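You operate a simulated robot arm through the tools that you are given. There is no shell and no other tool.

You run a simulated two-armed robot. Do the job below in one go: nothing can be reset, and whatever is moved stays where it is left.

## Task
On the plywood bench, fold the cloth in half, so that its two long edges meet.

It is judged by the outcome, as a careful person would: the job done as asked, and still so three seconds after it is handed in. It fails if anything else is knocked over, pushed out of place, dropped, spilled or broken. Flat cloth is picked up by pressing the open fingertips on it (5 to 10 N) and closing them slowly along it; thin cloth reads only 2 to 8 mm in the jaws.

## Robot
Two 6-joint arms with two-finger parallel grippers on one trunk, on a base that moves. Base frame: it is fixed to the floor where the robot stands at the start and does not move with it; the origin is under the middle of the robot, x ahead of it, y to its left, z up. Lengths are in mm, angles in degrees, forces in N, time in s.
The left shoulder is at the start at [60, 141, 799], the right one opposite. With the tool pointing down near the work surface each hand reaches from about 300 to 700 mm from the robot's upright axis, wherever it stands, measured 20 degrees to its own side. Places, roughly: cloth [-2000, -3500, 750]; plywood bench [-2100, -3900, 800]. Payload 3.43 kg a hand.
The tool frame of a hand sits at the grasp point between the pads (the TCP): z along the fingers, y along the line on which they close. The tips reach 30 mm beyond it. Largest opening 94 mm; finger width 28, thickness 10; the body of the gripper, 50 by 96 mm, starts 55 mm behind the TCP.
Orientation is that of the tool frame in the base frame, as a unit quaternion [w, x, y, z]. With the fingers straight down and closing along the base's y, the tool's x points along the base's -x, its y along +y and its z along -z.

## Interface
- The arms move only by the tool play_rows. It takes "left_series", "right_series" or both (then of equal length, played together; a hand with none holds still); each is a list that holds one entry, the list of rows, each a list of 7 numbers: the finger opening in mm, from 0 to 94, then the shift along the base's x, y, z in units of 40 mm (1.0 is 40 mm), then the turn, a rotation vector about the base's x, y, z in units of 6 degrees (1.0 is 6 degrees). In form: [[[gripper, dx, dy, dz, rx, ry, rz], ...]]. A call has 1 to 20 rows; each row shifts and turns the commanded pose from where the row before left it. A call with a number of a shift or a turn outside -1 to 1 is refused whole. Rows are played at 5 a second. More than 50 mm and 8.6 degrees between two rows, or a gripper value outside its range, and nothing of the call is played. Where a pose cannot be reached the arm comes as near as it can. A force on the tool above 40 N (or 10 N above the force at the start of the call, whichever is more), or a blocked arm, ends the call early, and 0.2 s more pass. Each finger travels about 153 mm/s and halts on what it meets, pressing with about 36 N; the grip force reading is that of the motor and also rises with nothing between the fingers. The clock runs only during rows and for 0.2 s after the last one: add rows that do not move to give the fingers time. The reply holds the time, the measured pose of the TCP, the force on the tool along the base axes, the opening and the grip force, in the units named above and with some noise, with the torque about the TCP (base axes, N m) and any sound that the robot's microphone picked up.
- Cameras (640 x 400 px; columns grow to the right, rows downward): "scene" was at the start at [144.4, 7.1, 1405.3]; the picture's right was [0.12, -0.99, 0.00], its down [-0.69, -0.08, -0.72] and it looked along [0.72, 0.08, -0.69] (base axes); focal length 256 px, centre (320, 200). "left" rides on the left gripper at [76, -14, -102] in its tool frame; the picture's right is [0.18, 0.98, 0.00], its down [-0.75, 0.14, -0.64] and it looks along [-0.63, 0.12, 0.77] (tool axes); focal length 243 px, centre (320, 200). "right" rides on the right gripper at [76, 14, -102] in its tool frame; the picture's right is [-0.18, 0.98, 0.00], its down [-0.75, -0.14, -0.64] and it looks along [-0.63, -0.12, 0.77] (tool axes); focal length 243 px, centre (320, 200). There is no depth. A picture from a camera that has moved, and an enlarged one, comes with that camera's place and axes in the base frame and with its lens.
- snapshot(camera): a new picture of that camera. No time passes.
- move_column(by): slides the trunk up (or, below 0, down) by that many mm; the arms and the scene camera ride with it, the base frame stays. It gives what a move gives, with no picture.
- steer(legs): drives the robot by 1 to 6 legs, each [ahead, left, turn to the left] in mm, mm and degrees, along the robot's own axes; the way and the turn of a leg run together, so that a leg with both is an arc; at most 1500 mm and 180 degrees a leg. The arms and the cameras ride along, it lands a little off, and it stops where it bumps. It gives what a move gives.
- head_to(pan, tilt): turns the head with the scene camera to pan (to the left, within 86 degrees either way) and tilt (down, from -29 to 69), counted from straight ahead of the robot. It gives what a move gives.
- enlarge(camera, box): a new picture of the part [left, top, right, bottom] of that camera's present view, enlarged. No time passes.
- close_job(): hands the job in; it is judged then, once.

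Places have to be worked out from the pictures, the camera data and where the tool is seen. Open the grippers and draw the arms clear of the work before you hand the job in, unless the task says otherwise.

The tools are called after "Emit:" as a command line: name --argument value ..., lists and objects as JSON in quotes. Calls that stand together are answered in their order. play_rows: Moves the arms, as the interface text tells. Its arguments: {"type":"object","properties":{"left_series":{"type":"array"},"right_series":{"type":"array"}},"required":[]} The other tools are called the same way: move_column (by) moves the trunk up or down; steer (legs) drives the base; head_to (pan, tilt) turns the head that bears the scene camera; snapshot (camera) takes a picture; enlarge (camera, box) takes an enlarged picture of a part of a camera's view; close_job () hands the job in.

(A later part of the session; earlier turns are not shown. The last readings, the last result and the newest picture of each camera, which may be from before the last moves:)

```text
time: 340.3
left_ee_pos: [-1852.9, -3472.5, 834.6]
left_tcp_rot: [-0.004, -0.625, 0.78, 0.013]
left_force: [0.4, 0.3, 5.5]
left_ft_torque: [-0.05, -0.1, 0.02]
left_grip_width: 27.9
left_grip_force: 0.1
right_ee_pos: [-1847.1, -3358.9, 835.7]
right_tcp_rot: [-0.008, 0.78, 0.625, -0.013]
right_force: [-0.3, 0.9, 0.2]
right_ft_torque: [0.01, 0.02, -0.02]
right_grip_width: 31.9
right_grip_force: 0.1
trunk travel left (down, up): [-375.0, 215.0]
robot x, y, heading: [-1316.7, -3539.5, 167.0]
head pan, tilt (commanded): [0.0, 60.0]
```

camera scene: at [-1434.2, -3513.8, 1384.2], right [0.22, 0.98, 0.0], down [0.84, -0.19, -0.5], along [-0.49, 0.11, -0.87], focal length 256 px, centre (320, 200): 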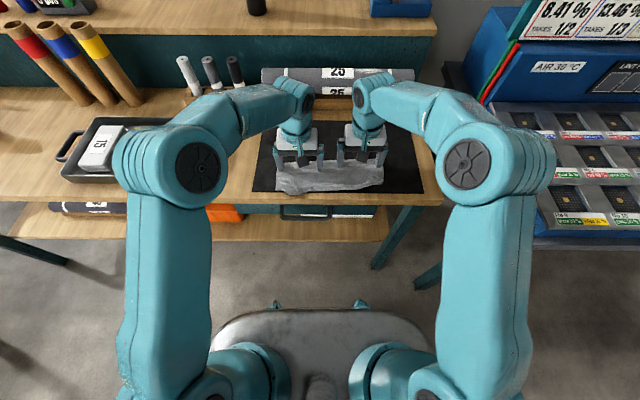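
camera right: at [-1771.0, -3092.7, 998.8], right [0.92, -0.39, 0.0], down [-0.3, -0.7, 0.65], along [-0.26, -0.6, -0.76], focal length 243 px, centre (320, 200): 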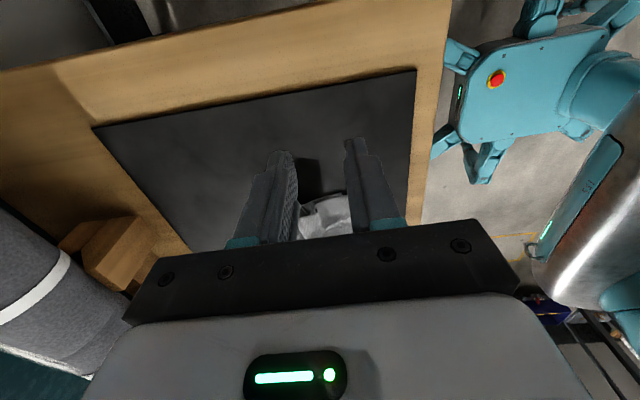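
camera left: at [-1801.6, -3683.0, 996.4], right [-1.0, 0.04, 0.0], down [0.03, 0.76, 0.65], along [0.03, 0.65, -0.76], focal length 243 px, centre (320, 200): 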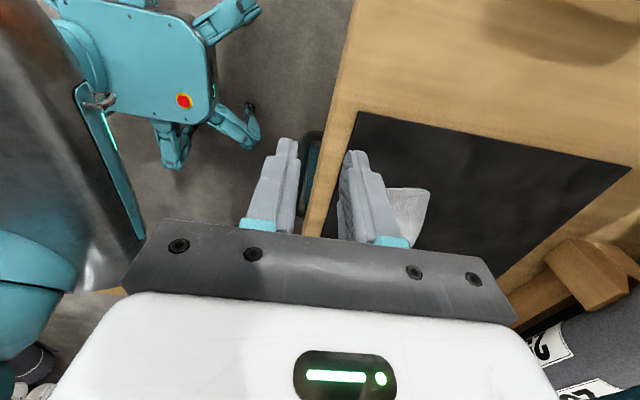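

Left: front finger loaded. I reduce the tilt by 1° so the back fingers also press, and lower the right 1 mm.

Emit:
play_rows --left_series '[[[28, 0, 0, -0.006, -0.0375, -0.1625, 0], [28, 0, 0, 0, 0, 0, 0], [28, 0, 0, 0, 0, 0, 0]]]' --right_series '[[[32, 0, 0, -0.0125, -0.0375, -0.1625, 0], [32, 0, 0, -0.0125, 0, 0, 0], [32, 0, 0, 0, 0, 0, 0]]]'

```text
time: 341.1
left_ee_pos: [-1852.4, -3473.3, 834.4]
left_tcp_rot: [0.001, -0.625, 0.78, 0.006]
left_force: [-1.5, 0.3, 5.4]
left_ft_torque: [-0.09, -0.04, -0.01]
left_grip_width: 27.2
left_grip_force: 0.1
right_ee_pos: [-1848.5, -3360.2, 836.3]
right_tcp_rot: [-0.002, 0.781, 0.625, -0.008]
right_force: [-0.9, 0.6, 2.5]
right_ft_torque: [0.01, -0.01, 0.01]
right_grip_width: 32.0
right_grip_force: 0.0
trunk travel left (down, up): [-375.0, 215.0]
robot x, y, heading: [-1315.0, -3539.4, 167.1]
head pan, tilt (commanded): [0.0, 60.0]
```

Loads are more balanced (5.4 and 2.5 N). I press slightly and spread, with the front fingers fixed and the back fingers drawing the layer towards the fold.

Emit:
play_rows --left_series '[[[28, 0, 0, -0.006, 0, 0, 0], [30.5, -0.0305, 0.007, 0, 0, 0, 0], [33, -0.0305, 0.007, 0, 0, 0, 0], [35.5, -0.0305, 0.007, 0, 0, 0, 0], [38, -0.0305, 0.007, 0, 0, 0, 0], [40.5, -0.0305, 0.007, 0, 0, 0, 0], [43, -0.0305, 0.007, 0, 0, 0, 0], [45.5, -0.0305, 0.007, 0, 0, 0, 0], [48, -0.0305, 0.007, 0, 0, 0, 0], [50.5, -0.0305, 0.007, 0, 0, 0, 0], [53, -0.0305, 0.007, 0, 0, 0, 0], [55.5, -0.0305, 0.007, 0, 0, 0, 0], [58, -0.0305, 0.007, 0, 0, 0, 0], [60.5, -0.0305, 0.007, 0, 0, 0, 0], [63, -0.0305, 0.007, 0, 0, 0, 0], [63, 0, 0, 0, 0, 0, 0]]]' --right_series '[[[32, 0, 0, -0.01, 0, 0, 0], [34.5, -0.0305, 0.007, 0, 0, 0, 0], [37, -0.0305, 0.007, 0, 0, 0, 0], [39.5, -0.0305, 0.007, 0, 0, 0, 0], [42, -0.0305, 0.007, 0, 0, 0, 0], [44.5, -0.0305, 0.007, 0, 0, 0, 0], [47, -0.0305, 0.007, 0, 0, 0, 0], [49.5, -0.0305, 0.007, 0, 0, 0, 0], [52, -0.0305, 0.007, 0, 0, 0, 0], [54.5, -0.0305, 0.007, 0, 0, 0, 0], [57, -0.0305, 0.007, 0, 0, 0, 0], [59.5, -0.0305, 0.007, 0, 0, 0, 0], [62, -0.0305, 0.007, 0, 0, 0, 0], [64.5, -0.0305, 0.007, 0, 0, 0, 0], [67, -0.0305, 0.007, 0, 0, 0, 0], [67, 0, 0, 0, 0, 0, 0]]]'

Emit:
enlarge --camera "left" --box '[180, 30, 460, 205]'

Emit:
enlarge --camera "right" --box '[180, 30, 460, 205]'

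Emit:
enlarge --camera "scene" --box '[260, 125, 400, 205]'

```text
time: 344.5
left_ee_pos: [-1868.0, -3469.4, 834.6]
left_tcp_rot: [0.0, -0.625, 0.781, 0.007]
left_force: [2.3, -2.2, 7.4]
left_ft_torque: [-0.12, -0.27, -0.04]
left_grip_width: 62.8
left_grip_force: 0.1
right_ee_pos: [-1863.4, -3357.3, 834.6]
right_tcp_rot: [-0.001, 0.78, 0.625, -0.008]
right_force: [-0.9, -0.6, 10.5]
right_ft_torque: [-0.11, -0.38, -0.05]
right_grip_width: 66.4
right_grip_force: 0.0
trunk travel left (down, up): [-375.0, 215.0]
robot x, y, heading: [-1312.2, -3541.0, 167.0]
head pan, tilt (commanded): [0.0, 60.0]
```

```text
2.29 times, centred on (320, 118) of left
camera zoom: at [-1870.5, -3547.8, 936.0], right [-1.0, 0.03, 0.01], down [0.03, 0.76, 0.65], along [0.02, 0.65, -0.76], focal length 555 px, centre (320, 389)
```

zoom: 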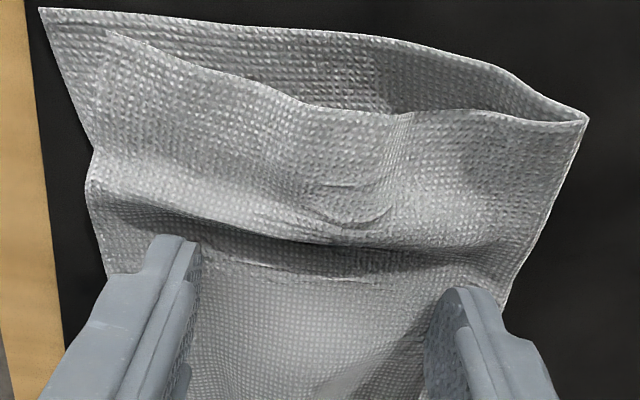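

```text
2.29 times, centred on (320, 118) of right
camera zoom: at [-1830.9, -3282.5, 936.9], right [0.92, -0.39, -0.01], down [-0.29, -0.7, 0.65], along [-0.26, -0.6, -0.76], focal length 555 px, centre (320, 389)
```

zoom: 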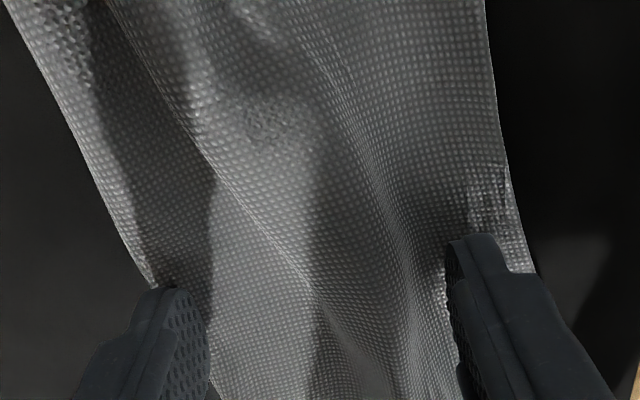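

```text
4.57 times, centred on (330, 165) of scene
camera zoom: at [-1432.6, -3514.4, 1384.4], right [0.22, 0.98, 0.0], down [0.84, -0.19, -0.5], along [-0.49, 0.11, -0.87], focal length 1172 px, centre (274, 360)
```

zoom: 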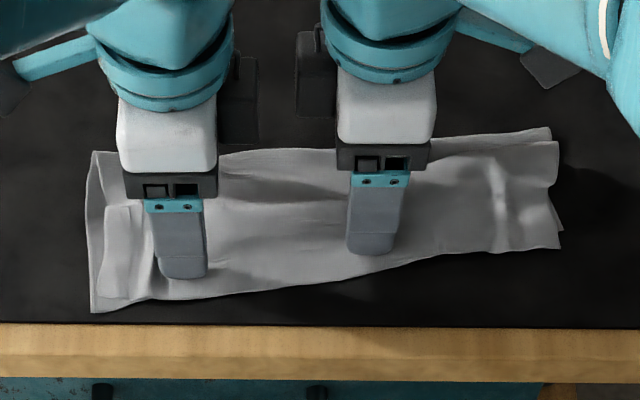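

Very good: the pleat is opened on the left and middle, and the fold moved back. I lift and check what remains on the right.

Emit:
play_rows --left_series '[[[63, 0, 0, 0.4, 0, 0, 0], [63, 0, -0.2, 0.6, 0, 0, 0], [40, 0, -0.8, 0.5, 0, 0, 0], [40, 0.2, -0.9, 0, 0, 0, 0], [40, 0.2, -0.9, 0, 0, 0, 0], [40, 0, -0.9, 0, 0, 0, 0]]]' --right_series '[[[67, 0, 0, 0.4, 0, 0, 0], [67, 0, 0.2, 0.6, 0, 0, 0], [40, 0, 0.8, 0.5, 0, 0, 0], [40, 0.2, 0.9, 0, 0, 0, 0], [40, 0.2, 0.9, 0, 0, 0, 0], [40, 0, 0.9, 0, 0, 0, 0]]]'

Emit:
enlarge --camera "scene" --box '[260, 125, 400, 205]'

Emit:
enlarge --camera "scene" --box '[274, 145, 338, 195]'

Emit:
enlarge --camera "scene" --box '[326, 140, 390, 190]'

```text
time: 345.9
left_ee_pos: [-1853.0, -3615.3, 894.1]
left_tcp_rot: [0.001, -0.625, 0.78, 0.007]
left_force: [-0.2, 1.1, -0.7]
left_ft_torque: [0.0, 0.01, 0.0]
left_grip_width: 40.0
left_grip_force: 0.0
right_ee_pos: [-1847.1, -3206.4, 894.1]
right_tcp_rot: [0.0, 0.781, 0.625, -0.008]
right_force: [1.1, 0.1, -0.2]
right_ft_torque: [-0.01, -0.01, 0.0]
right_grip_width: 40.0
right_grip_force: 0.1
trunk travel left (down, up): [-375.0, 215.0]
robot x, y, heading: [-1315.8, -3536.7, 167.3]
head pan, tilt (commanded): [0.0, 60.0]
```

```text
4.57 times, centred on (330, 165) of scene
camera zoom: at [-1434.4, -3513.5, 1384.2], right [0.22, 0.98, 0.0], down [0.84, -0.19, -0.5], along [-0.49, 0.11, -0.87], focal length 1172 px, centre (274, 360)
```

zoom: 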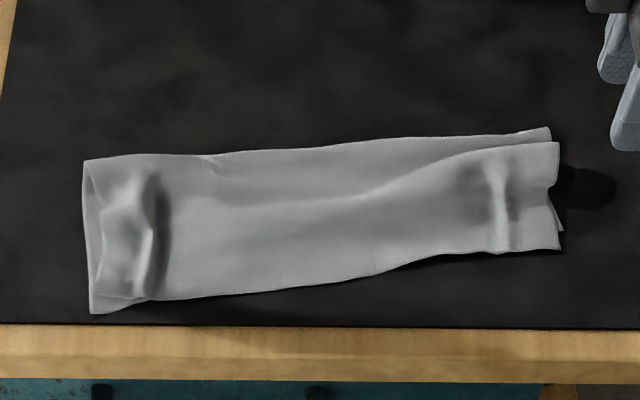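

```text
8.00 times, centred on (306, 170) of scene
camera zoom: at [-1434.4, -3513.5, 1384.2], right [0.22, 0.98, 0.0], down [0.84, -0.19, -0.5], along [-0.49, 0.11, -0.87], focal length 2052 px, centre (432, 440)
```

zoom: 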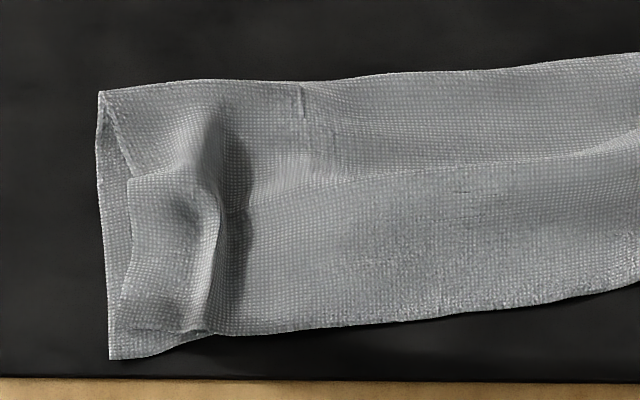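

```text
8.00 times, centred on (358, 165) of scene
camera zoom: at [-1434.4, -3513.5, 1384.2], right [0.22, 0.98, 0.0], down [0.84, -0.19, -0.5], along [-0.49, 0.11, -0.87], focal length 2052 px, centre (16, 480)
```

zoom: 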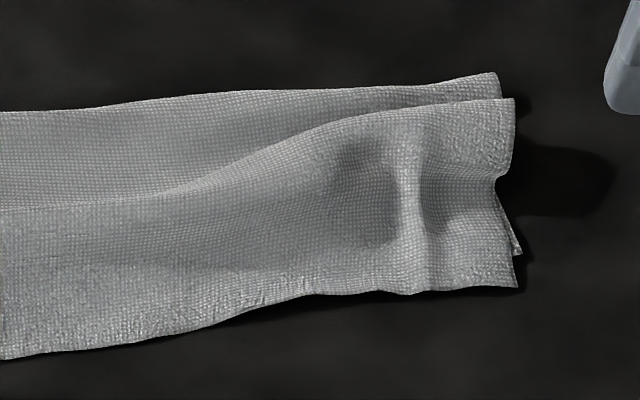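

The left two thirds are now neat. The pleat remains at the right (ridge f≈1051…1090, fold ≈1100), so I set both hands there: left at r≈−3705, right at r≈−3630, fingers straddling the ridge.

Emit:
play_rows --left_series '[[[12, -0.01, 0.861, 0, 0, 0, 0], [12, -0.01, 0.861, 0, 0, 0, 0], [12, -0.01, 0.861, 0, 0, 0, 0], [12, -0.01, 0.861, 0, 0, 0, 0], [12, -0.01, 0.861, 0, 0, 0, 0], [12, -0.01, 0.861, 0, 0, 0, 0], [12, -0.01, 0.861, 0, 0, 0, 0], [12, 0, 0, -0.6, 0, 0, 0], [12, 0, 0, -0.6, 0, 0, 0], [12, 0, 0, 0, 0, 0, 0]]]' --right_series '[[[12, 0, 0, 0, 0, 0, 0], [12, 0, 0, 0, 0, 0, 0], [12, 0, 0, 0, 0, 0, 0], [12, -0.15, -0.545, 0, 0, 0, 0], [12, -0.15, -0.545, 0, 0, 0, 0], [12, -0.15, -0.545, 0, 0, 0, 0], [12, -0.15, -0.545, 0, 0, 0, 0], [12, 0, 0, -0.6, 0, 0, 0], [12, 0, 0, -0.6, 0, 0, 0], [12, 0, 0, 0, 0, 0, 0]]]'

Emit:
enlarge --camera "left" --box '[180, 30, 460, 205]'

Emit:
enlarge --camera "right" --box '[180, 30, 460, 205]'

```text
time: 348.1
left_ee_pos: [-1855.6, -3376.5, 846.5]
left_tcp_rot: [0.001, -0.625, 0.78, 0.007]
left_force: [0.1, -0.4, -0.1]
left_ft_torque: [0.04, -0.02, -0.01]
left_grip_width: 12.5
left_grip_force: 0.0
right_ee_pos: [-1872.6, -3295.5, 846.0]
right_tcp_rot: [-0.001, 0.781, 0.624, -0.008]
right_force: [0.0, 0.0, 0.2]
right_ft_torque: [-0.01, -0.01, -0.02]
right_grip_width: 12.2
right_grip_force: 0.1
trunk travel left (down, up): [-375.0, 215.0]
robot x, y, heading: [-1315.5, -3537.8, 167.2]
head pan, tilt (commanded): [0.0, 60.0]
```

```text
2.29 times, centred on (320, 118) of left
camera zoom: at [-1858.0, -3455.0, 947.3], right [-1.0, 0.03, 0.01], down [0.03, 0.76, 0.65], along [0.02, 0.65, -0.76], focal length 555 px, centre (320, 389)
```

zoom: 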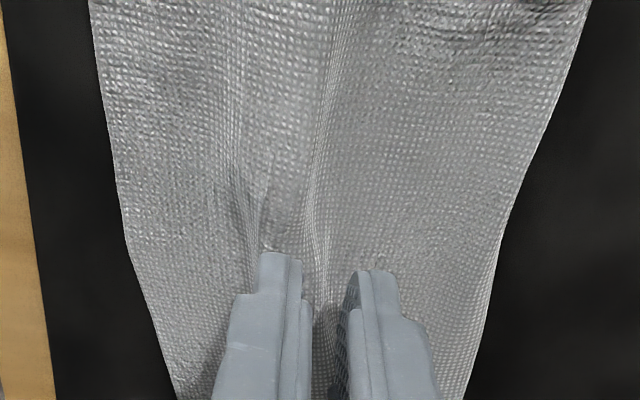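

```text
2.29 times, centred on (320, 118) of right
camera zoom: at [-1839.6, -3221.3, 948.0], right [0.92, -0.39, -0.01], down [-0.29, -0.7, 0.65], along [-0.26, -0.6, -0.76], focal length 555 px, centre (320, 389)
```

zoom: 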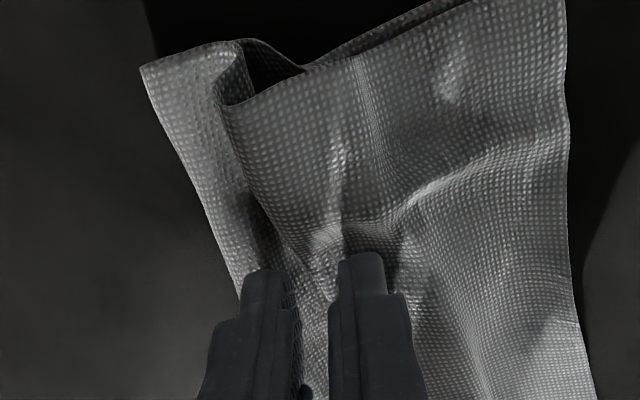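

Both pairs straddle the ridge. I lower to contact.

Emit:
play_rows --left_series '[[[12, 0, 0, -0.15, 0, 0, 0], [12, 0, 0, -0.08, 0, 0, 0], [12, 0, 0, -0.03, 0, 0, 0], [12, 0, 0, 0, 0, 0, 0]]]' --right_series '[[[12, 0, 0, -0.15, 0, 0, 0], [12, 0, 0, -0.06, 0, 0, 0], [12, 0, 0, -0.03, 0, 0, 0], [12, 0, 0, 0, 0, 0, 0]]]'

```text
time: 349.1
left_ee_pos: [-1857.7, -3375.3, 835.8]
left_tcp_rot: [0.001, -0.625, 0.781, 0.006]
left_force: [0.0, -0.5, 0.2]
left_ft_torque: [0.0, -0.04, 0.0]
left_grip_width: 12.1
left_grip_force: 0.5
right_ee_pos: [-1872.2, -3294.1, 835.8]
right_tcp_rot: [-0.001, 0.78, 0.625, -0.007]
right_force: [0.7, 0.2, -0.7]
right_ft_torque: [-0.01, -0.03, 0.0]
right_grip_width: 12.4
right_grip_force: 0.5
trunk travel left (down, up): [-375.0, 215.0]
robot x, y, heading: [-1313.1, -3541.6, 167.2]
head pan, tilt (commanded): [0.0, 60.0]
```

Emit:
play_rows --left_series '[[[12, 0, 0, -0.02, 0, 0, 0], [12, 0, 0, -0.0125, 0, 0, 0], [12, 0, 0, 0, 0, 0, 0]]]' --right_series '[[[12, 0, 0, -0.02, 0, 0, 0], [12, 0, 0, -0.0125, 0, 0, 0], [12, 0, 0, 0, 0, 0, 0]]]'

```text
time: 349.9
left_ee_pos: [-1857.0, -3376.5, 834.4]
left_tcp_rot: [0.0, -0.625, 0.78, 0.006]
left_force: [-0.8, 1.2, 0.5]
left_ft_torque: [-0.02, 0.02, 0.01]
left_grip_width: 11.9
left_grip_force: 0.1
right_ee_pos: [-1872.0, -3294.3, 835.2]
right_tcp_rot: [-0.001, 0.78, 0.625, -0.007]
right_force: [-0.1, 0.5, 2.0]
right_ft_torque: [0.05, 0.01, 0.03]
right_grip_width: 12.1
right_grip_force: 0.2
trunk travel left (down, up): [-375.0, 215.0]
robot x, y, heading: [-1315.0, -3540.0, 167.2]
head pan, tilt (commanded): [0.0, 60.0]
```

I now do the strokes: left one long spread (35 mm), right two shorter spreads with a lift and reset between.

Emit:
play_rows --left_series '[[[12, 0, 0, -0.012, 0, 0, 0], [12, 0, 0, -0.01, 0, 0, 0], [14.5, -0.0305, 0.007, 0, 0, 0, 0], [17, -0.0305, 0.007, 0, 0, 0, 0], [19.5, -0.0305, 0.007, 0, 0, 0, 0], [22, -0.0305, 0.007, 0, 0, 0, 0], [24.5, -0.0305, 0.007, 0, 0, 0, 0], [27, -0.0305, 0.007, 0, 0, 0, 0], [29.5, -0.0305, 0.007, 0, 0, 0, 0], [32, -0.0305, 0.007, 0, 0, 0, 0], [34.5, -0.0305, 0.007, 0, 0, 0, 0], [37, -0.0305, 0.007, 0, 0, 0, 0], [39.5, -0.0305, 0.007, 0, 0, 0, 0], [42, -0.0305, 0.007, 0, 0, 0, 0], [44.5, -0.0305, 0.007, 0, 0, 0, 0], [47, -0.0305, 0.007, 0, 0, 0, 0], [47, 0, 0, 0, 0, 0, 0], [47, 0, 0, 0, 0, 0, 0]]]' --right_series '[[[12, 0, 0, -0.008, 0, 0, 0], [14.5, -0.0305, 0.007, 0, 0, 0, 0], [17, -0.0305, 0.007, 0, 0, 0, 0], [19.5, -0.0305, 0.007, 0, 0, 0, 0], [22, -0.0305, 0.007, 0, 0, 0, 0], [24.5, -0.0305, 0.007, 0, 0, 0, 0], [24.5, 0, 0, 0.125, 0, 0, 0], [12, 0.1523, -0.035, 0, 0, 0, 0], [12, 0, 0, 0, 0, 0, 0], [12, 0, 0, -0.125, 0, 0, 0], [14.5, -0.0305, 0.007, 0, 0, 0, 0], [17, -0.0305, 0.007, 0, 0, 0, 0], [19.5, -0.0305, 0.007, 0, 0, 0, 0], [22, -0.0305, 0.007, 0, 0, 0, 0], [24.5, -0.0305, 0.007, 0, 0, 0, 0], [27, -0.0305, 0.007, 0, 0, 0, 0], [29.5, -0.0305, 0.007, 0, 0, 0, 0], [29.5, 0, 0, 0, 0, 0, 0]]]'

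Emit:
enlarge --camera "left" --box '[180, 30, 460, 205]'

Emit:
enlarge --camera "right" --box '[180, 30, 460, 205]'

Emit:
enlarge --camera "scene" --box '[260, 125, 400, 205]'

```text
time: 351.8
left_ee_pos: [-1860.4, -3371.7, 835.3]
left_tcp_rot: [0.003, -0.622, 0.783, 0.003]
left_force: [4.0, -0.8, 2.0]
left_ft_torque: [0.05, 0.43, -0.16]
left_grip_width: 29.0
left_grip_force: 0.1
right_ee_pos: [-1875.8, -3291.7, 839.5]
right_tcp_rot: [-0.004, 0.783, 0.622, -0.011]
right_force: [-4.8, 1.1, 1.0]
right_ft_torque: [-0.07, -0.4, -0.18]
right_grip_width: 12.0
right_grip_force: 0.0
trunk travel left (down, up): [-375.0, 215.0]
robot x, y, heading: [-1310.9, -3539.8, 167.3]
head pan, tilt (commanded): [0.0, 60.0]
stopped in row 9 (left hand): the force on the tool passed its limit at 51 N (the readings are from after the stop); the commanded pose is now the measured one
```

```text
2.29 times, centred on (320, 118) of left
camera zoom: at [-1863.2, -3451.2, 936.0], right [-1.0, 0.04, 0.0], down [0.03, 0.76, 0.65], along [0.03, 0.65, -0.76], focal length 555 px, centre (320, 389)
```

zoom: 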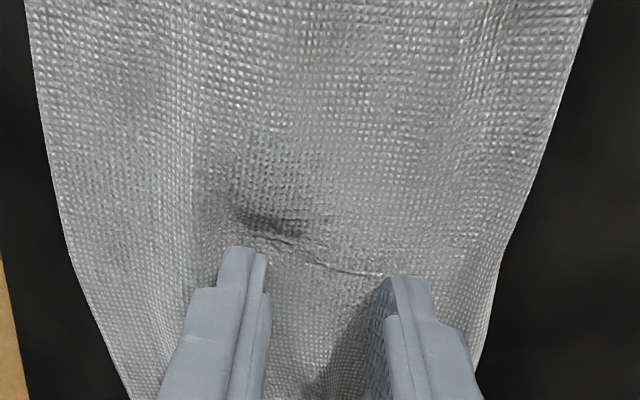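

```text
2.29 times, centred on (320, 118) of right
camera zoom: at [-1842.2, -3217.8, 941.2], right [0.92, -0.4, -0.02], down [-0.29, -0.7, 0.65], along [-0.28, -0.59, -0.76], focal length 555 px, centre (320, 389)
```

zoom: 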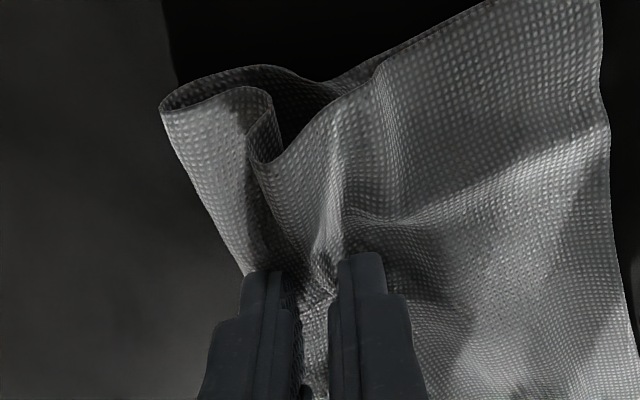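

```text
4.57 times, centred on (330, 165) of scene
camera zoom: at [-1434.1, -3513.4, 1384.1], right [0.22, 0.98, 0.0], down [0.84, -0.19, -0.5], along [-0.49, 0.11, -0.87], focal length 1172 px, centre (274, 360)
```

zoom: 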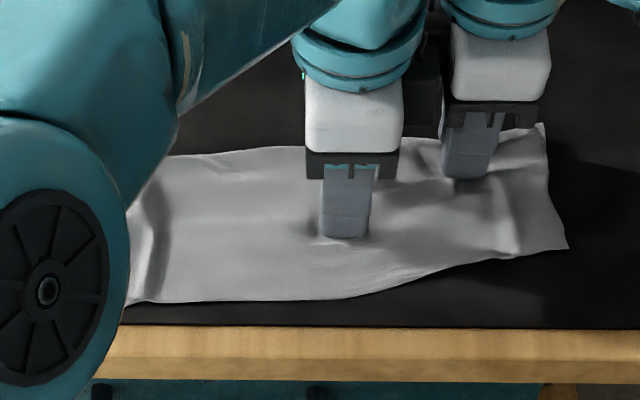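

The two hands touched each other (the call stopped safely). I separate them: left up and away to the left, right slightly to the right.

Emit:
play_rows --left_series '[[[29, -0.02, -0.1, 0.1, 0, 0, 0], [29, 0, -0.4, 0.5, 0, 0, 0], [29, 0, -0.9, 0.6, 0, 0, 0], [29, 0, -0.9, 0, 0, 0, 0], [29, 0, -0.9, 0, 0, 0, 0], [29, 0, -0.9, 0, 0, 0, 0], [29, 0, -0.9, 0, 0, 0, 0]]]' --right_series '[[[12, 0.03, 0.12, 0.1, 0, 0, 0], [12, 0, 0, 0.3, 0, 0, 0], [12, 0, 0, 0, 0, 0, 0], [12, 0, 0, 0, 0, 0, 0], [12, 0, 0, 0, 0, 0, 0], [12, 0, 0, 0, 0, 0, 0], [12, 0, 0, 0, 0, 0, 0]]]'

Emit:
enlarge --camera "scene" --box '[260, 125, 400, 205]'

Emit:
enlarge --camera "right" --box '[180, 30, 460, 205]'

```text
time: 353.4
left_ee_pos: [-1861.9, -3573.6, 883.2]
left_tcp_rot: [0.001, -0.622, 0.783, 0.003]
left_force: [-0.4, 0.3, 0.0]
left_ft_torque: [0.02, 0.06, 0.01]
left_grip_width: 29.0
left_grip_force: 0.0
right_ee_pos: [-1875.4, -3287.0, 856.3]
right_tcp_rot: [-0.005, 0.783, 0.621, -0.01]
right_force: [-0.5, 0.0, 0.3]
right_ft_torque: [0.02, 0.0, -0.01]
right_grip_width: 12.0
right_grip_force: 0.1
trunk travel left (down, up): [-375.0, 215.0]
robot x, y, heading: [-1314.9, -3536.5, 167.3]
head pan, tilt (commanded): [0.0, 60.0]
```

```text
4.57 times, centred on (330, 165) of scene
camera zoom: at [-1433.9, -3514.4, 1384.3], right [0.22, 0.98, 0.0], down [0.84, -0.19, -0.5], along [-0.49, 0.11, -0.87], focal length 1172 px, centre (274, 360)
```

zoom: 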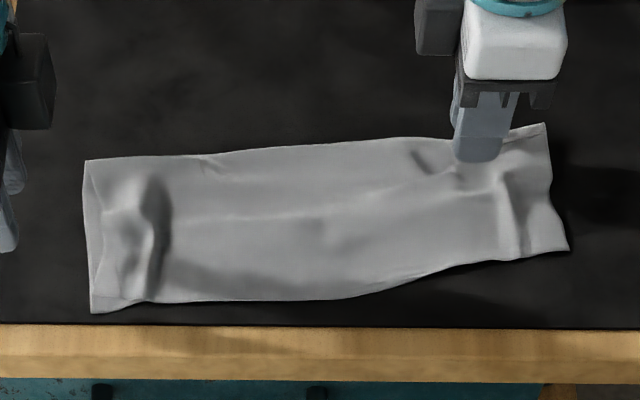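

```text
2.29 times, centred on (320, 118) of right
camera zoom: at [-1840.8, -3213.5, 957.9], right [0.92, -0.4, -0.02], down [-0.29, -0.7, 0.65], along [-0.27, -0.59, -0.76], focal length 555 px, centre (320, 389)
```

zoom: 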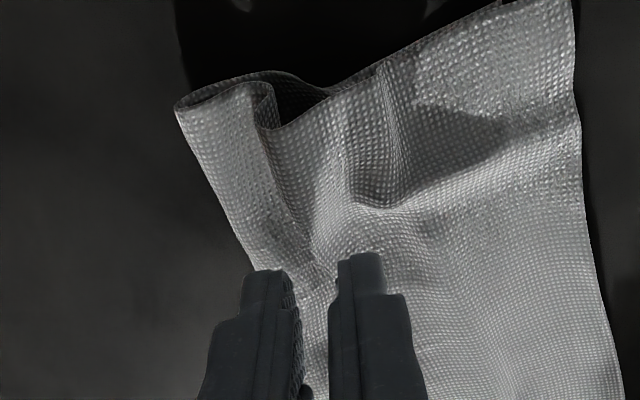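

The pleat is nearly gone. I move the right hand aside to see everything.

Emit:
play_rows --right_series '[[[12, 0, 0, 0.5, 0, 0, 0], [12, 0, 0.9, 0.4, 0, 0, 0], [12, 0, 0.9, 0, 0, 0, 0], [12, 0, 0.9, 0, 0, 0, 0]]]'

Emit:
enlarge --camera "scene" --box '[274, 145, 338, 195]'

Emit:
enlarge --camera "scene" --box '[326, 140, 390, 190]'

Emit:
snapshot --camera "right"

Emit:
snapshot --camera "left"

```text
time: 354.4
left_ee_pos: [-1860.7, -3571.4, 883.3]
left_tcp_rot: [0.002, -0.622, 0.783, 0.002]
left_force: [0.5, 0.0, 0.6]
left_ft_torque: [-0.04, 0.01, -0.05]
left_grip_width: 29.0
left_grip_force: 0.0
right_ee_pos: [-1874.9, -3177.0, 891.3]
right_tcp_rot: [-0.004, 0.783, 0.622, -0.01]
right_force: [-0.4, 0.3, -0.5]
right_ft_torque: [-0.01, -0.01, 0.0]
right_grip_width: 12.1
right_grip_force: 0.0
trunk travel left (down, up): [-375.0, 215.0]
robot x, y, heading: [-1313.0, -3540.3, 167.1]
head pan, tilt (commanded): [0.0, 60.0]
```

```text
8.00 times, centred on (306, 170) of scene
camera zoom: at [-1434.7, -3512.0, 1384.1], right [0.22, 0.98, 0.0], down [0.84, -0.19, -0.5], along [-0.49, 0.11, -0.87], focal length 2052 px, centre (432, 440)
```

zoom: 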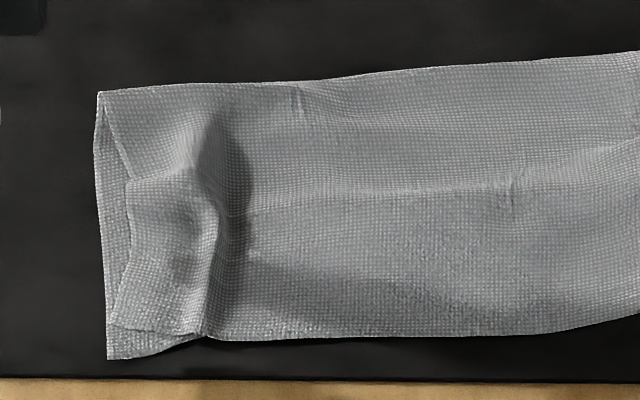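

```text
8.00 times, centred on (358, 165) of scene
camera zoom: at [-1434.7, -3512.0, 1384.1], right [0.22, 0.98, 0.0], down [0.84, -0.19, -0.5], along [-0.49, 0.11, -0.87], focal length 2052 px, centre (16, 480)
```

zoom: 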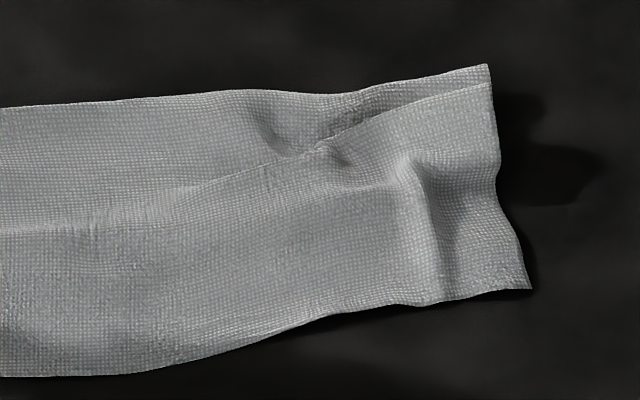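

```text
taken
camera right: at [-1840.6, -3104.2, 992.6], right [0.92, -0.4, -0.02], down [-0.29, -0.7, 0.65], along [-0.27, -0.59, -0.76], focal length 243 px, centre (320, 200)
```

right: 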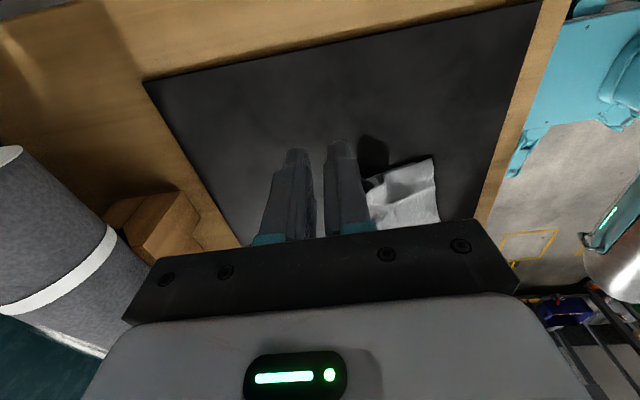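

```text
taken
camera left: at [-1864.6, -3650.5, 983.6], right [-1.0, 0.04, 0.0], down [0.03, 0.76, 0.65], along [0.03, 0.65, -0.76], focal length 243 px, centre (320, 200)
```

left: 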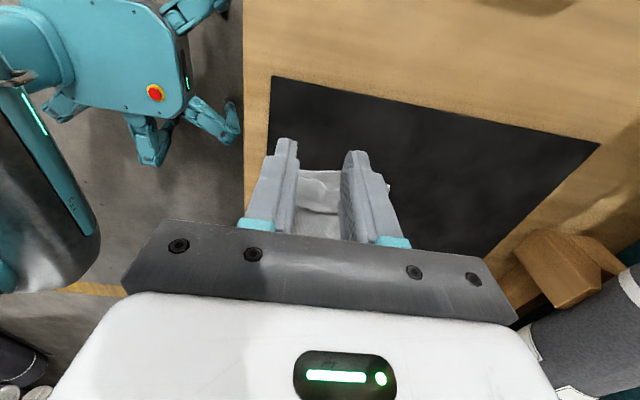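

The fold now looks proper; only a small ruck near each end remains where it was gripped. I turn the hands back to normal orientation to spread these two rucks sideways.

Emit:
play_rows --left_series '[[[12, 0, 0, 0, 0, 0, 1], [12, 0, 0, 0, 0, 0, 1], [12, 0, 0, 0, 0, 0, 1], [12, 0, 0, 0, 0, 0, 1], [12, 0, 0, 0, 0, 0, 1], [12, 0, 0, 0, 0, 0, 1], [12, 0, 0, 0, 0, 0, 1], [12, 0, 0, 0, 0, 0, 1], [12, 0, 0, 0, 0, 0, 1], [12, 0, 0, 0, 0, 0, 1], [12, 0, 0, 0, 0, 0, 1], [12, 0, 0, 0, 0, 0, 1], [12, 0, 0, 0, 0, 0, 1], [12, 0, 0, 0, 0, 0, 1], [12, 0, 0, 0, 0, 0, 1]]]' --right_series '[[[12, 0, 0, 0, 0, 0, -1], [12, 0, 0, 0, 0, 0, -1], [12, 0, 0, 0, 0, 0, -1], [12, 0, 0, 0, 0, 0, -1], [12, 0, 0, 0, 0, 0, -1], [12, 0, 0, 0, 0, 0, -1], [12, 0, 0, 0, 0, 0, -1], [12, 0, 0, 0, 0, 0, -1], [12, 0, 0, 0, 0, 0, -1], [12, 0, 0, 0, 0, 0, -1], [12, 0, 0, 0, 0, 0, -1], [12, 0, 0, 0, 0, 0, -1], [12, 0, 0, 0, 0, 0, -1], [12, 0, 0, 0, 0, 0, -1], [12, 0, 0, 0, 0, 0, -1]]]'

Emit:
snapshot --camera "right"

Emit:
snapshot --camera "left"

Emit:
enlarge --camera "scene" --box '[260, 125, 400, 205]'

```text
time: 357.6
left_ee_pos: [-1861.4, -3573.4, 882.8]
left_tcp_rot: [0.001, 0.994, -0.112, -0.003]
left_force: [0.4, 0.4, 0.0]
left_ft_torque: [0.0, 0.02, 0.02]
left_grip_width: 12.0
left_grip_force: 0.1
right_ee_pos: [-1874.6, -3179.7, 892.3]
right_tcp_rot: [-0.01, 0.993, -0.115, -0.004]
right_force: [0.2, -0.3, -0.5]
right_ft_torque: [-0.01, 0.02, 0.04]
right_grip_width: 12.0
right_grip_force: 0.0
trunk travel left (down, up): [-375.0, 215.0]
robot x, y, heading: [-1314.4, -3537.3, 167.0]
head pan, tilt (commanded): [0.0, 60.0]
```

```text
taken
camera right: at [-1803.1, -3210.2, 993.2], right [-0.4, -0.91, -0.02], down [-0.7, 0.3, 0.65], along [-0.59, 0.28, -0.76], focal length 243 px, centre (320, 200)
```

right: 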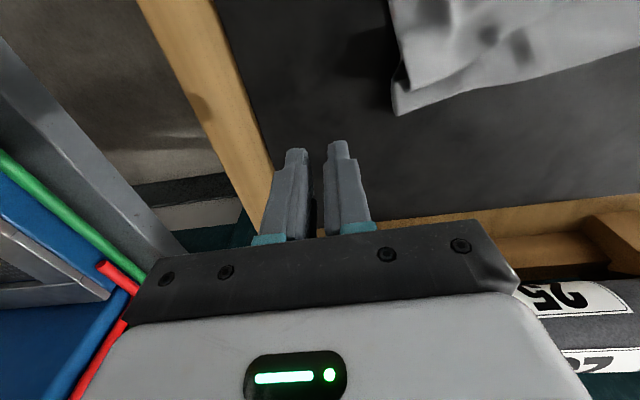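

```text
taken
camera left: at [-1782.9, -3576.7, 984.1], right [-0.04, -1.0, 0.0], down [-0.76, 0.03, 0.65], along [-0.65, 0.03, -0.76], focal length 243 px, centre (320, 200)
```

left: 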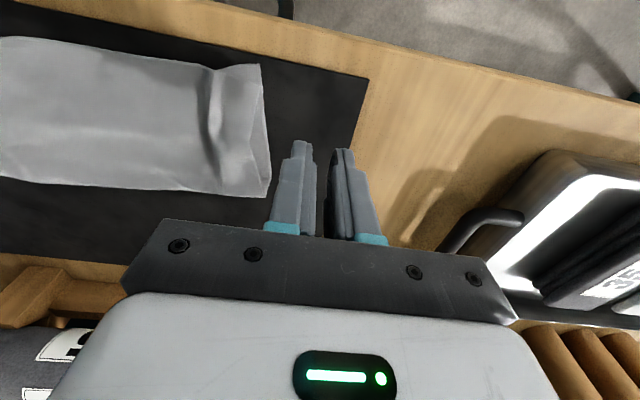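

```text
4.57 times, centred on (330, 165) of scene
camera zoom: at [-1434.3, -3513.6, 1384.2], right [0.22, 0.98, 0.0], down [0.84, -0.19, -0.5], along [-0.49, 0.11, -0.87], focal length 1172 px, centre (274, 360)
```

zoom: 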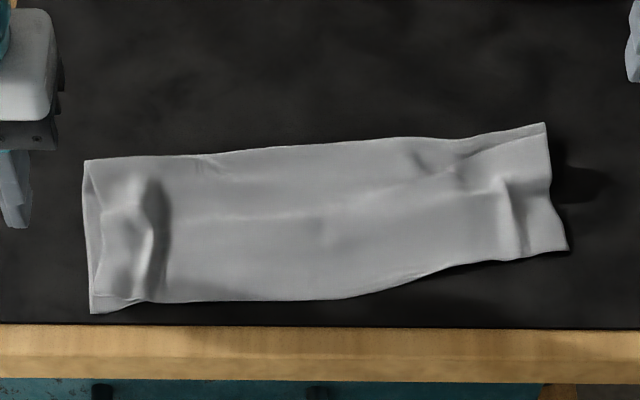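

I position the left hand astride the left ruck (r≈−3825) and the right hand astride the right ruck (r≈−3602), jaws 20 mm, and come down.

Emit:
play_rows --left_series '[[[20, 0.017, 0.641, 0, 0, 0, 0], [20, 0.017, 0.641, 0, 0, 0, 0], [20, 0.017, 0.641, 0, 0, 0, 0], [20, 0, 0, -0.45, 0, 0, 0], [20, 0, 0, -0.45, 0, 0, 0], [20, 0, 0, 0, 0, 0, 0]]]' --right_series '[[[20, 0.4475, -0.807, 0, 0, 0, 0], [20, 0.4475, -0.807, 0, 0, 0, 0], [20, 0.4475, -0.807, 0, 0, 0, 0], [20, 0, 0, -0.55, 0, 0, 0], [20, 0, 0, -0.55, 0, 0, 0], [20, 0, 0, 0, 0, 0, 0]]]'

Emit:
enlarge --camera "left" --box '[180, 30, 460, 205]'

Emit:
enlarge --camera "right" --box '[180, 30, 460, 205]'

```text
time: 358.9
left_ee_pos: [-1859.3, -3495.7, 846.4]
left_tcp_rot: [0.001, 0.993, -0.115, -0.004]
left_force: [0.1, -0.2, -0.5]
left_ft_torque: [-0.02, -0.02, -0.02]
left_grip_width: 19.9
left_grip_force: 0.0
right_ee_pos: [-1821.1, -3275.6, 848.6]
right_tcp_rot: [-0.01, 0.993, -0.115, -0.004]
right_force: [0.2, 0.4, 1.0]
right_ft_torque: [0.02, 0.0, -0.02]
right_grip_width: 20.1
right_grip_force: 0.2
trunk travel left (down, up): [-375.0, 215.0]
robot x, y, heading: [-1313.8, -3540.6, 167.5]
head pan, tilt (commanded): [0.0, 60.0]
```

```text
2.29 times, centred on (320, 118) of left
camera zoom: at [-1781.0, -3499.9, 947.3], right [-0.04, -1.0, 0.0], down [-0.76, 0.03, 0.65], along [-0.65, 0.03, -0.76], focal length 555 px, centre (320, 389)
```

zoom: 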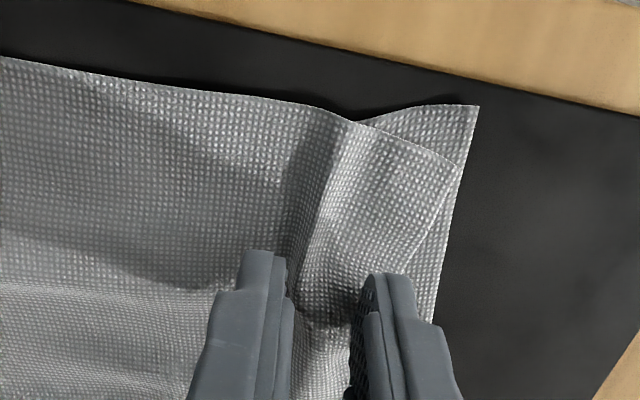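

```text
2.29 times, centred on (320, 118) of right
camera zoom: at [-1749.3, -3307.0, 949.3], right [-0.4, -0.92, -0.02], down [-0.7, 0.29, 0.65], along [-0.59, 0.27, -0.76], focal length 555 px, centre (320, 389)
```

zoom: 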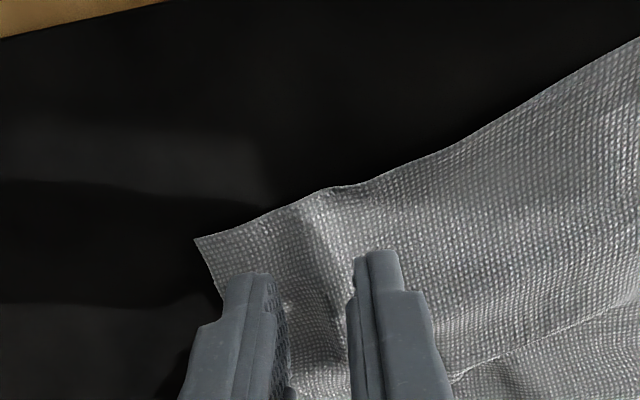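

I move the left hand 12 mm forward (wider flap there) with jaws 14 mm, and lower both to contact.

Emit:
play_rows --left_series '[[[14, 0.2925, -0.0675, 0, 0, 0, 0], [14, 0, 0, -0.12, 0, 0, 0], [14, 0, 0, -0.1, 0, 0, 0], [14, 0, 0, -0.03, 0, 0, 0], [14, 0, 0, 0, 0, 0, 0]]]' --right_series '[[[20, 0, 0, -0.1, 0, 0, 0], [20, 0, 0, -0.1, 0, 0, 0], [20, 0, 0, -0.08, 0, 0, 0], [20, 0, 0, -0.03, 0, 0, 0], [20, 0, 0, 0, 0, 0, 0]]]'

```text
time: 360.1
left_ee_pos: [-1846.7, -3499.4, 835.8]
left_tcp_rot: [0.0, 0.993, -0.115, -0.004]
left_force: [-1.0, 0.8, -0.3]
left_ft_torque: [0.03, -0.01, 0.02]
left_grip_width: 13.7
left_grip_force: 0.1
right_ee_pos: [-1820.8, -3275.6, 834.9]
right_tcp_rot: [-0.01, 0.993, -0.114, -0.004]
right_force: [-0.3, 0.2, 3.0]
right_ft_torque: [-0.02, -0.01, -0.03]
right_grip_width: 20.1
right_grip_force: 0.0
trunk travel left (down, up): [-375.0, 215.0]
robot x, y, heading: [-1315.8, -3538.5, 167.3]
head pan, tilt (commanded): [0.0, 60.0]
```

Emit:
play_rows --left_series '[[[14, 0, 0, -0.02, 0, 0, 0], [14, 0, 0, -0.0125, 0, 0, 0], [14, 0, 0, 0, 0, 0, 0]]]' --right_series '[[[20, 0, 0, -0.005, 0, 0, 0], [20, 0, 0, 0, 0, 0, 0], [20, 0, 0, 0, 0, 0, 0]]]'

```text
time: 360.9
left_ee_pos: [-1846.4, -3498.8, 834.9]
left_tcp_rot: [0.001, 0.994, -0.114, -0.004]
left_force: [-0.4, 1.4, 1.1]
left_ft_torque: [0.0, 0.01, 0.02]
left_grip_width: 14.0
left_grip_force: 0.0
right_ee_pos: [-1821.1, -3275.8, 835.5]
right_tcp_rot: [-0.01, 0.993, -0.114, -0.004]
right_force: [0.5, -0.9, 3.0]
right_ft_torque: [-0.07, -0.01, 0.0]
right_grip_width: 20.0
right_grip_force: 0.6
trunk travel left (down, up): [-375.0, 215.0]
robot x, y, heading: [-1315.2, -3537.2, 167.2]
head pan, tilt (commanded): [0.0, 60.0]
```

I press a touch more and spread both rucks outward by ~20 mm.

Emit:
play_rows --left_series '[[[14, 0, 0, -0.014, 0, 0, 0], [14, 0, 0, 0, 0, 0, 0], [16, 0, 0, 0, 0, 0, 0], [18, 0, 0, 0, 0, 0, 0], [20, 0, 0, 0, 0, 0, 0], [22, 0, 0, 0, 0, 0, 0], [24, 0, 0, 0, 0, 0, 0], [26, 0, 0, 0, 0, 0, 0], [28, 0, 0, 0, 0, 0, 0], [30, 0, 0, 0, 0, 0, 0], [32, 0, 0, 0, 0, 0, 0], [34, 0, 0, 0, 0, 0, 0], [34, 0, 0, 0, 0, 0, 0]]]' --right_series '[[[20, 0, 0, -0.008, 0, 0, 0], [20, 0, 0, 0, 0, 0, 0], [22, 0, 0, 0, 0, 0, 0], [24, 0, 0, 0, 0, 0, 0], [26, 0, 0, 0, 0, 0, 0], [28, 0, 0, 0, 0, 0, 0], [30, 0, 0, 0, 0, 0, 0], [32, 0, 0, 0, 0, 0, 0], [34, 0, 0, 0, 0, 0, 0], [36, 0, 0, 0, 0, 0, 0], [38, 0, 0, 0, 0, 0, 0], [40, 0, 0, 0, 0, 0, 0], [40, 0, 0, 0, 0, 0, 0]]]'

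Emit:
enlarge --camera "left" --box '[180, 30, 460, 205]'

Emit:
enlarge --camera "right" --box '[180, 30, 460, 205]'

```text
time: 363.8
left_ee_pos: [-1846.7, -3498.9, 835.7]
left_tcp_rot: [0.0, 0.993, -0.114, -0.004]
left_force: [0.4, 0.5, 1.0]
left_ft_torque: [-0.02, 0.0, 0.02]
left_grip_width: 33.5
left_grip_force: 0.0
right_ee_pos: [-1820.5, -3276.1, 836.0]
right_tcp_rot: [-0.01, 0.993, -0.114, -0.005]
right_force: [0.8, 2.3, 5.3]
right_ft_torque: [-0.08, 0.0, 0.02]
right_grip_width: 38.6
right_grip_force: 0.1
trunk travel left (down, up): [-375.0, 215.0]
robot x, y, heading: [-1312.2, -3538.8, 167.2]
head pan, tilt (commanded): [0.0, 60.0]
```

```text
2.29 times, centred on (320, 118) of left
camera zoom: at [-1768.6, -3502.5, 936.3], right [-0.04, -1.0, 0.0], down [-0.76, 0.03, 0.65], along [-0.65, 0.03, -0.76], focal length 555 px, centre (320, 389)
```

zoom: 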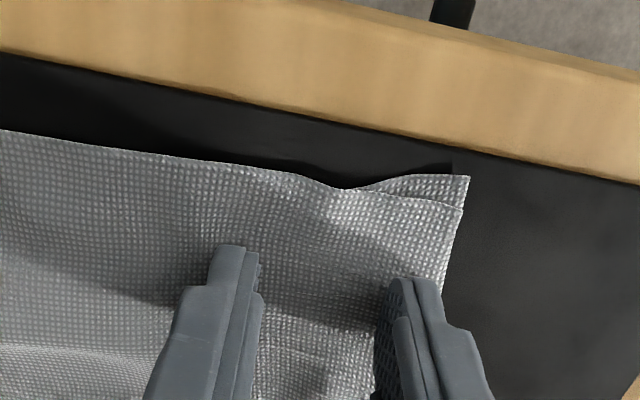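

```text
2.29 times, centred on (320, 118) of right
camera zoom: at [-1748.8, -3306.7, 936.9], right [-0.4, -0.92, -0.02], down [-0.7, 0.29, 0.65], along [-0.59, 0.27, -0.76], focal length 555 px, centre (320, 389)
```

zoom: 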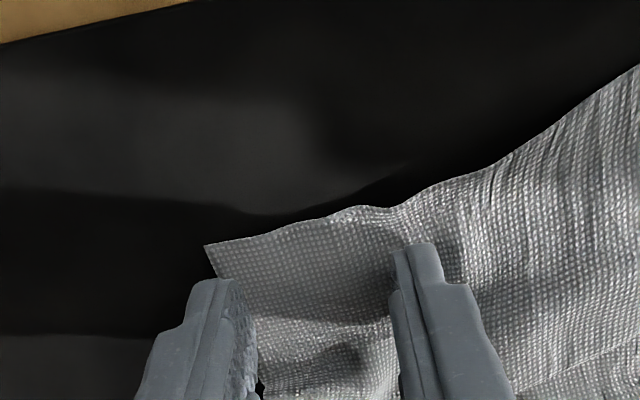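

Both rucks are flattened and the corners line up. I lift the hands straight up and away and look at the whole.

Emit:
play_rows --left_series '[[[34, 0, 0, 0.4, 0, 0, 0], [34, 0, 0, 0.8, 0, 0, 0], [34, 0.1, -0.6, 0.6, 0, 0, 0], [34, 0, -0.9, 0, 0, 0, 0], [34, 0, -0.9, 0, 0, 0, 0]]]' --right_series '[[[40, 0, 0, 0.4, 0, 0, 0], [40, 0, 0, 0.8, 0, 0, 0], [40, 0.1, 0.6, 0.6, 0, 0, 0], [40, 0, 0.9, 0, 0, 0, 0], [40, 0, 0.9, 0, 0, 0, 0]]]'

Emit:
enlarge --camera "scene" --box '[260, 125, 400, 205]'

Emit:
enlarge --camera "scene" --box '[274, 145, 338, 195]'

Emit:
enlarge --camera "scene" --box '[326, 140, 390, 190]'

Emit:
snapshot --camera "right"

```text
time: 364.9
left_ee_pos: [-1842.8, -3595.2, 908.7]
left_tcp_rot: [0.001, 0.993, -0.114, -0.004]
left_force: [0.7, 0.2, -0.8]
left_ft_torque: [0.01, 0.01, 0.01]
left_grip_width: 34.4
left_grip_force: 0.0
right_ee_pos: [-1814.6, -3179.5, 907.6]
right_tcp_rot: [-0.01, 0.993, -0.114, -0.004]
right_force: [0.8, 0.1, -0.4]
right_ft_torque: [0.01, -0.01, -0.02]
right_grip_width: 39.7
right_grip_force: 0.1
trunk travel left (down, up): [-375.0, 215.0]
robot x, y, heading: [-1313.4, -3540.1, 167.2]
head pan, tilt (commanded): [0.0, 60.0]
```

```text
4.57 times, centred on (330, 165) of scene
camera zoom: at [-1433.3, -3513.8, 1384.3], right [0.22, 0.98, 0.0], down [0.84, -0.19, -0.5], along [-0.49, 0.11, -0.87], focal length 1172 px, centre (274, 360)
```

zoom: 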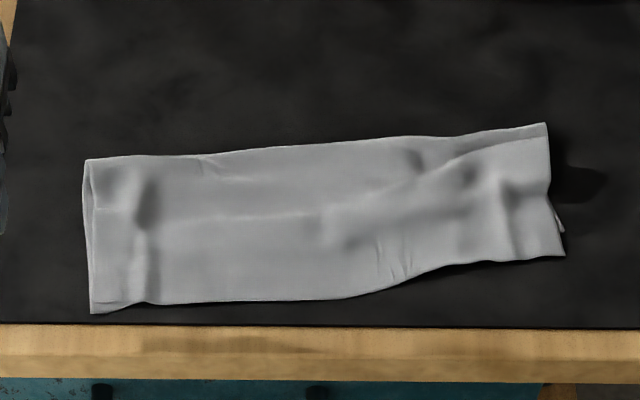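

```text
8.00 times, centred on (306, 170) of scene
camera zoom: at [-1433.3, -3513.8, 1384.3], right [0.22, 0.98, 0.0], down [0.84, -0.19, -0.5], along [-0.49, 0.11, -0.87], focal length 2052 px, centre (432, 440)
```

zoom: 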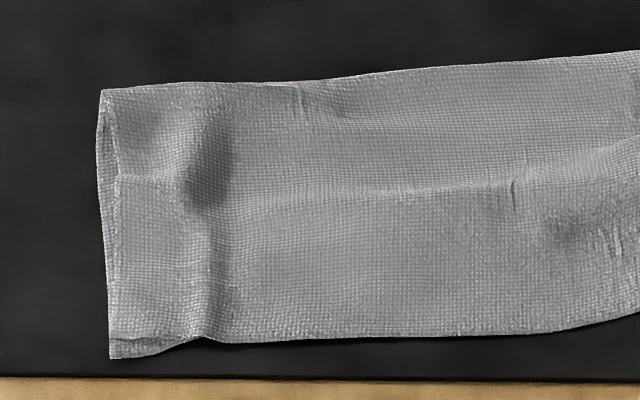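

```text
8.00 times, centred on (358, 165) of scene
camera zoom: at [-1433.3, -3513.8, 1384.3], right [0.22, 0.98, 0.0], down [0.84, -0.19, -0.5], along [-0.49, 0.11, -0.87], focal length 2052 px, centre (16, 480)
```

zoom: 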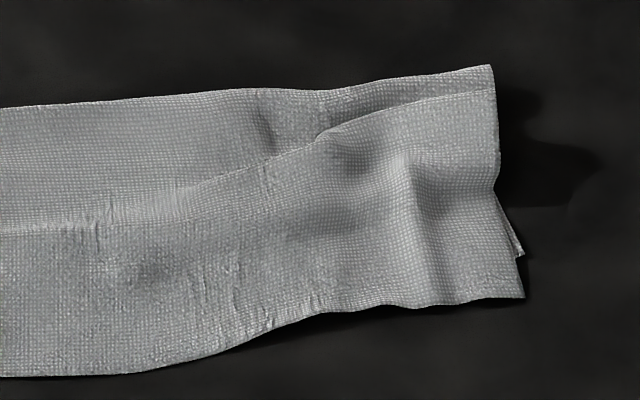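

```text
taken
camera right: at [-1744.2, -3210.4, 1009.4], right [-0.4, -0.92, -0.02], down [-0.7, 0.29, 0.65], along [-0.59, 0.27, -0.76], focal length 243 px, centre (320, 200)
```

right: 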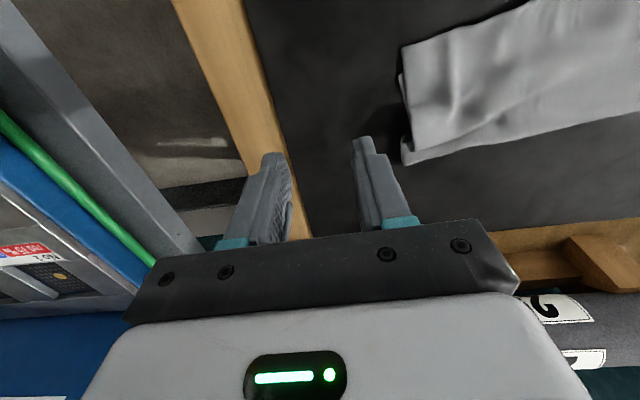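

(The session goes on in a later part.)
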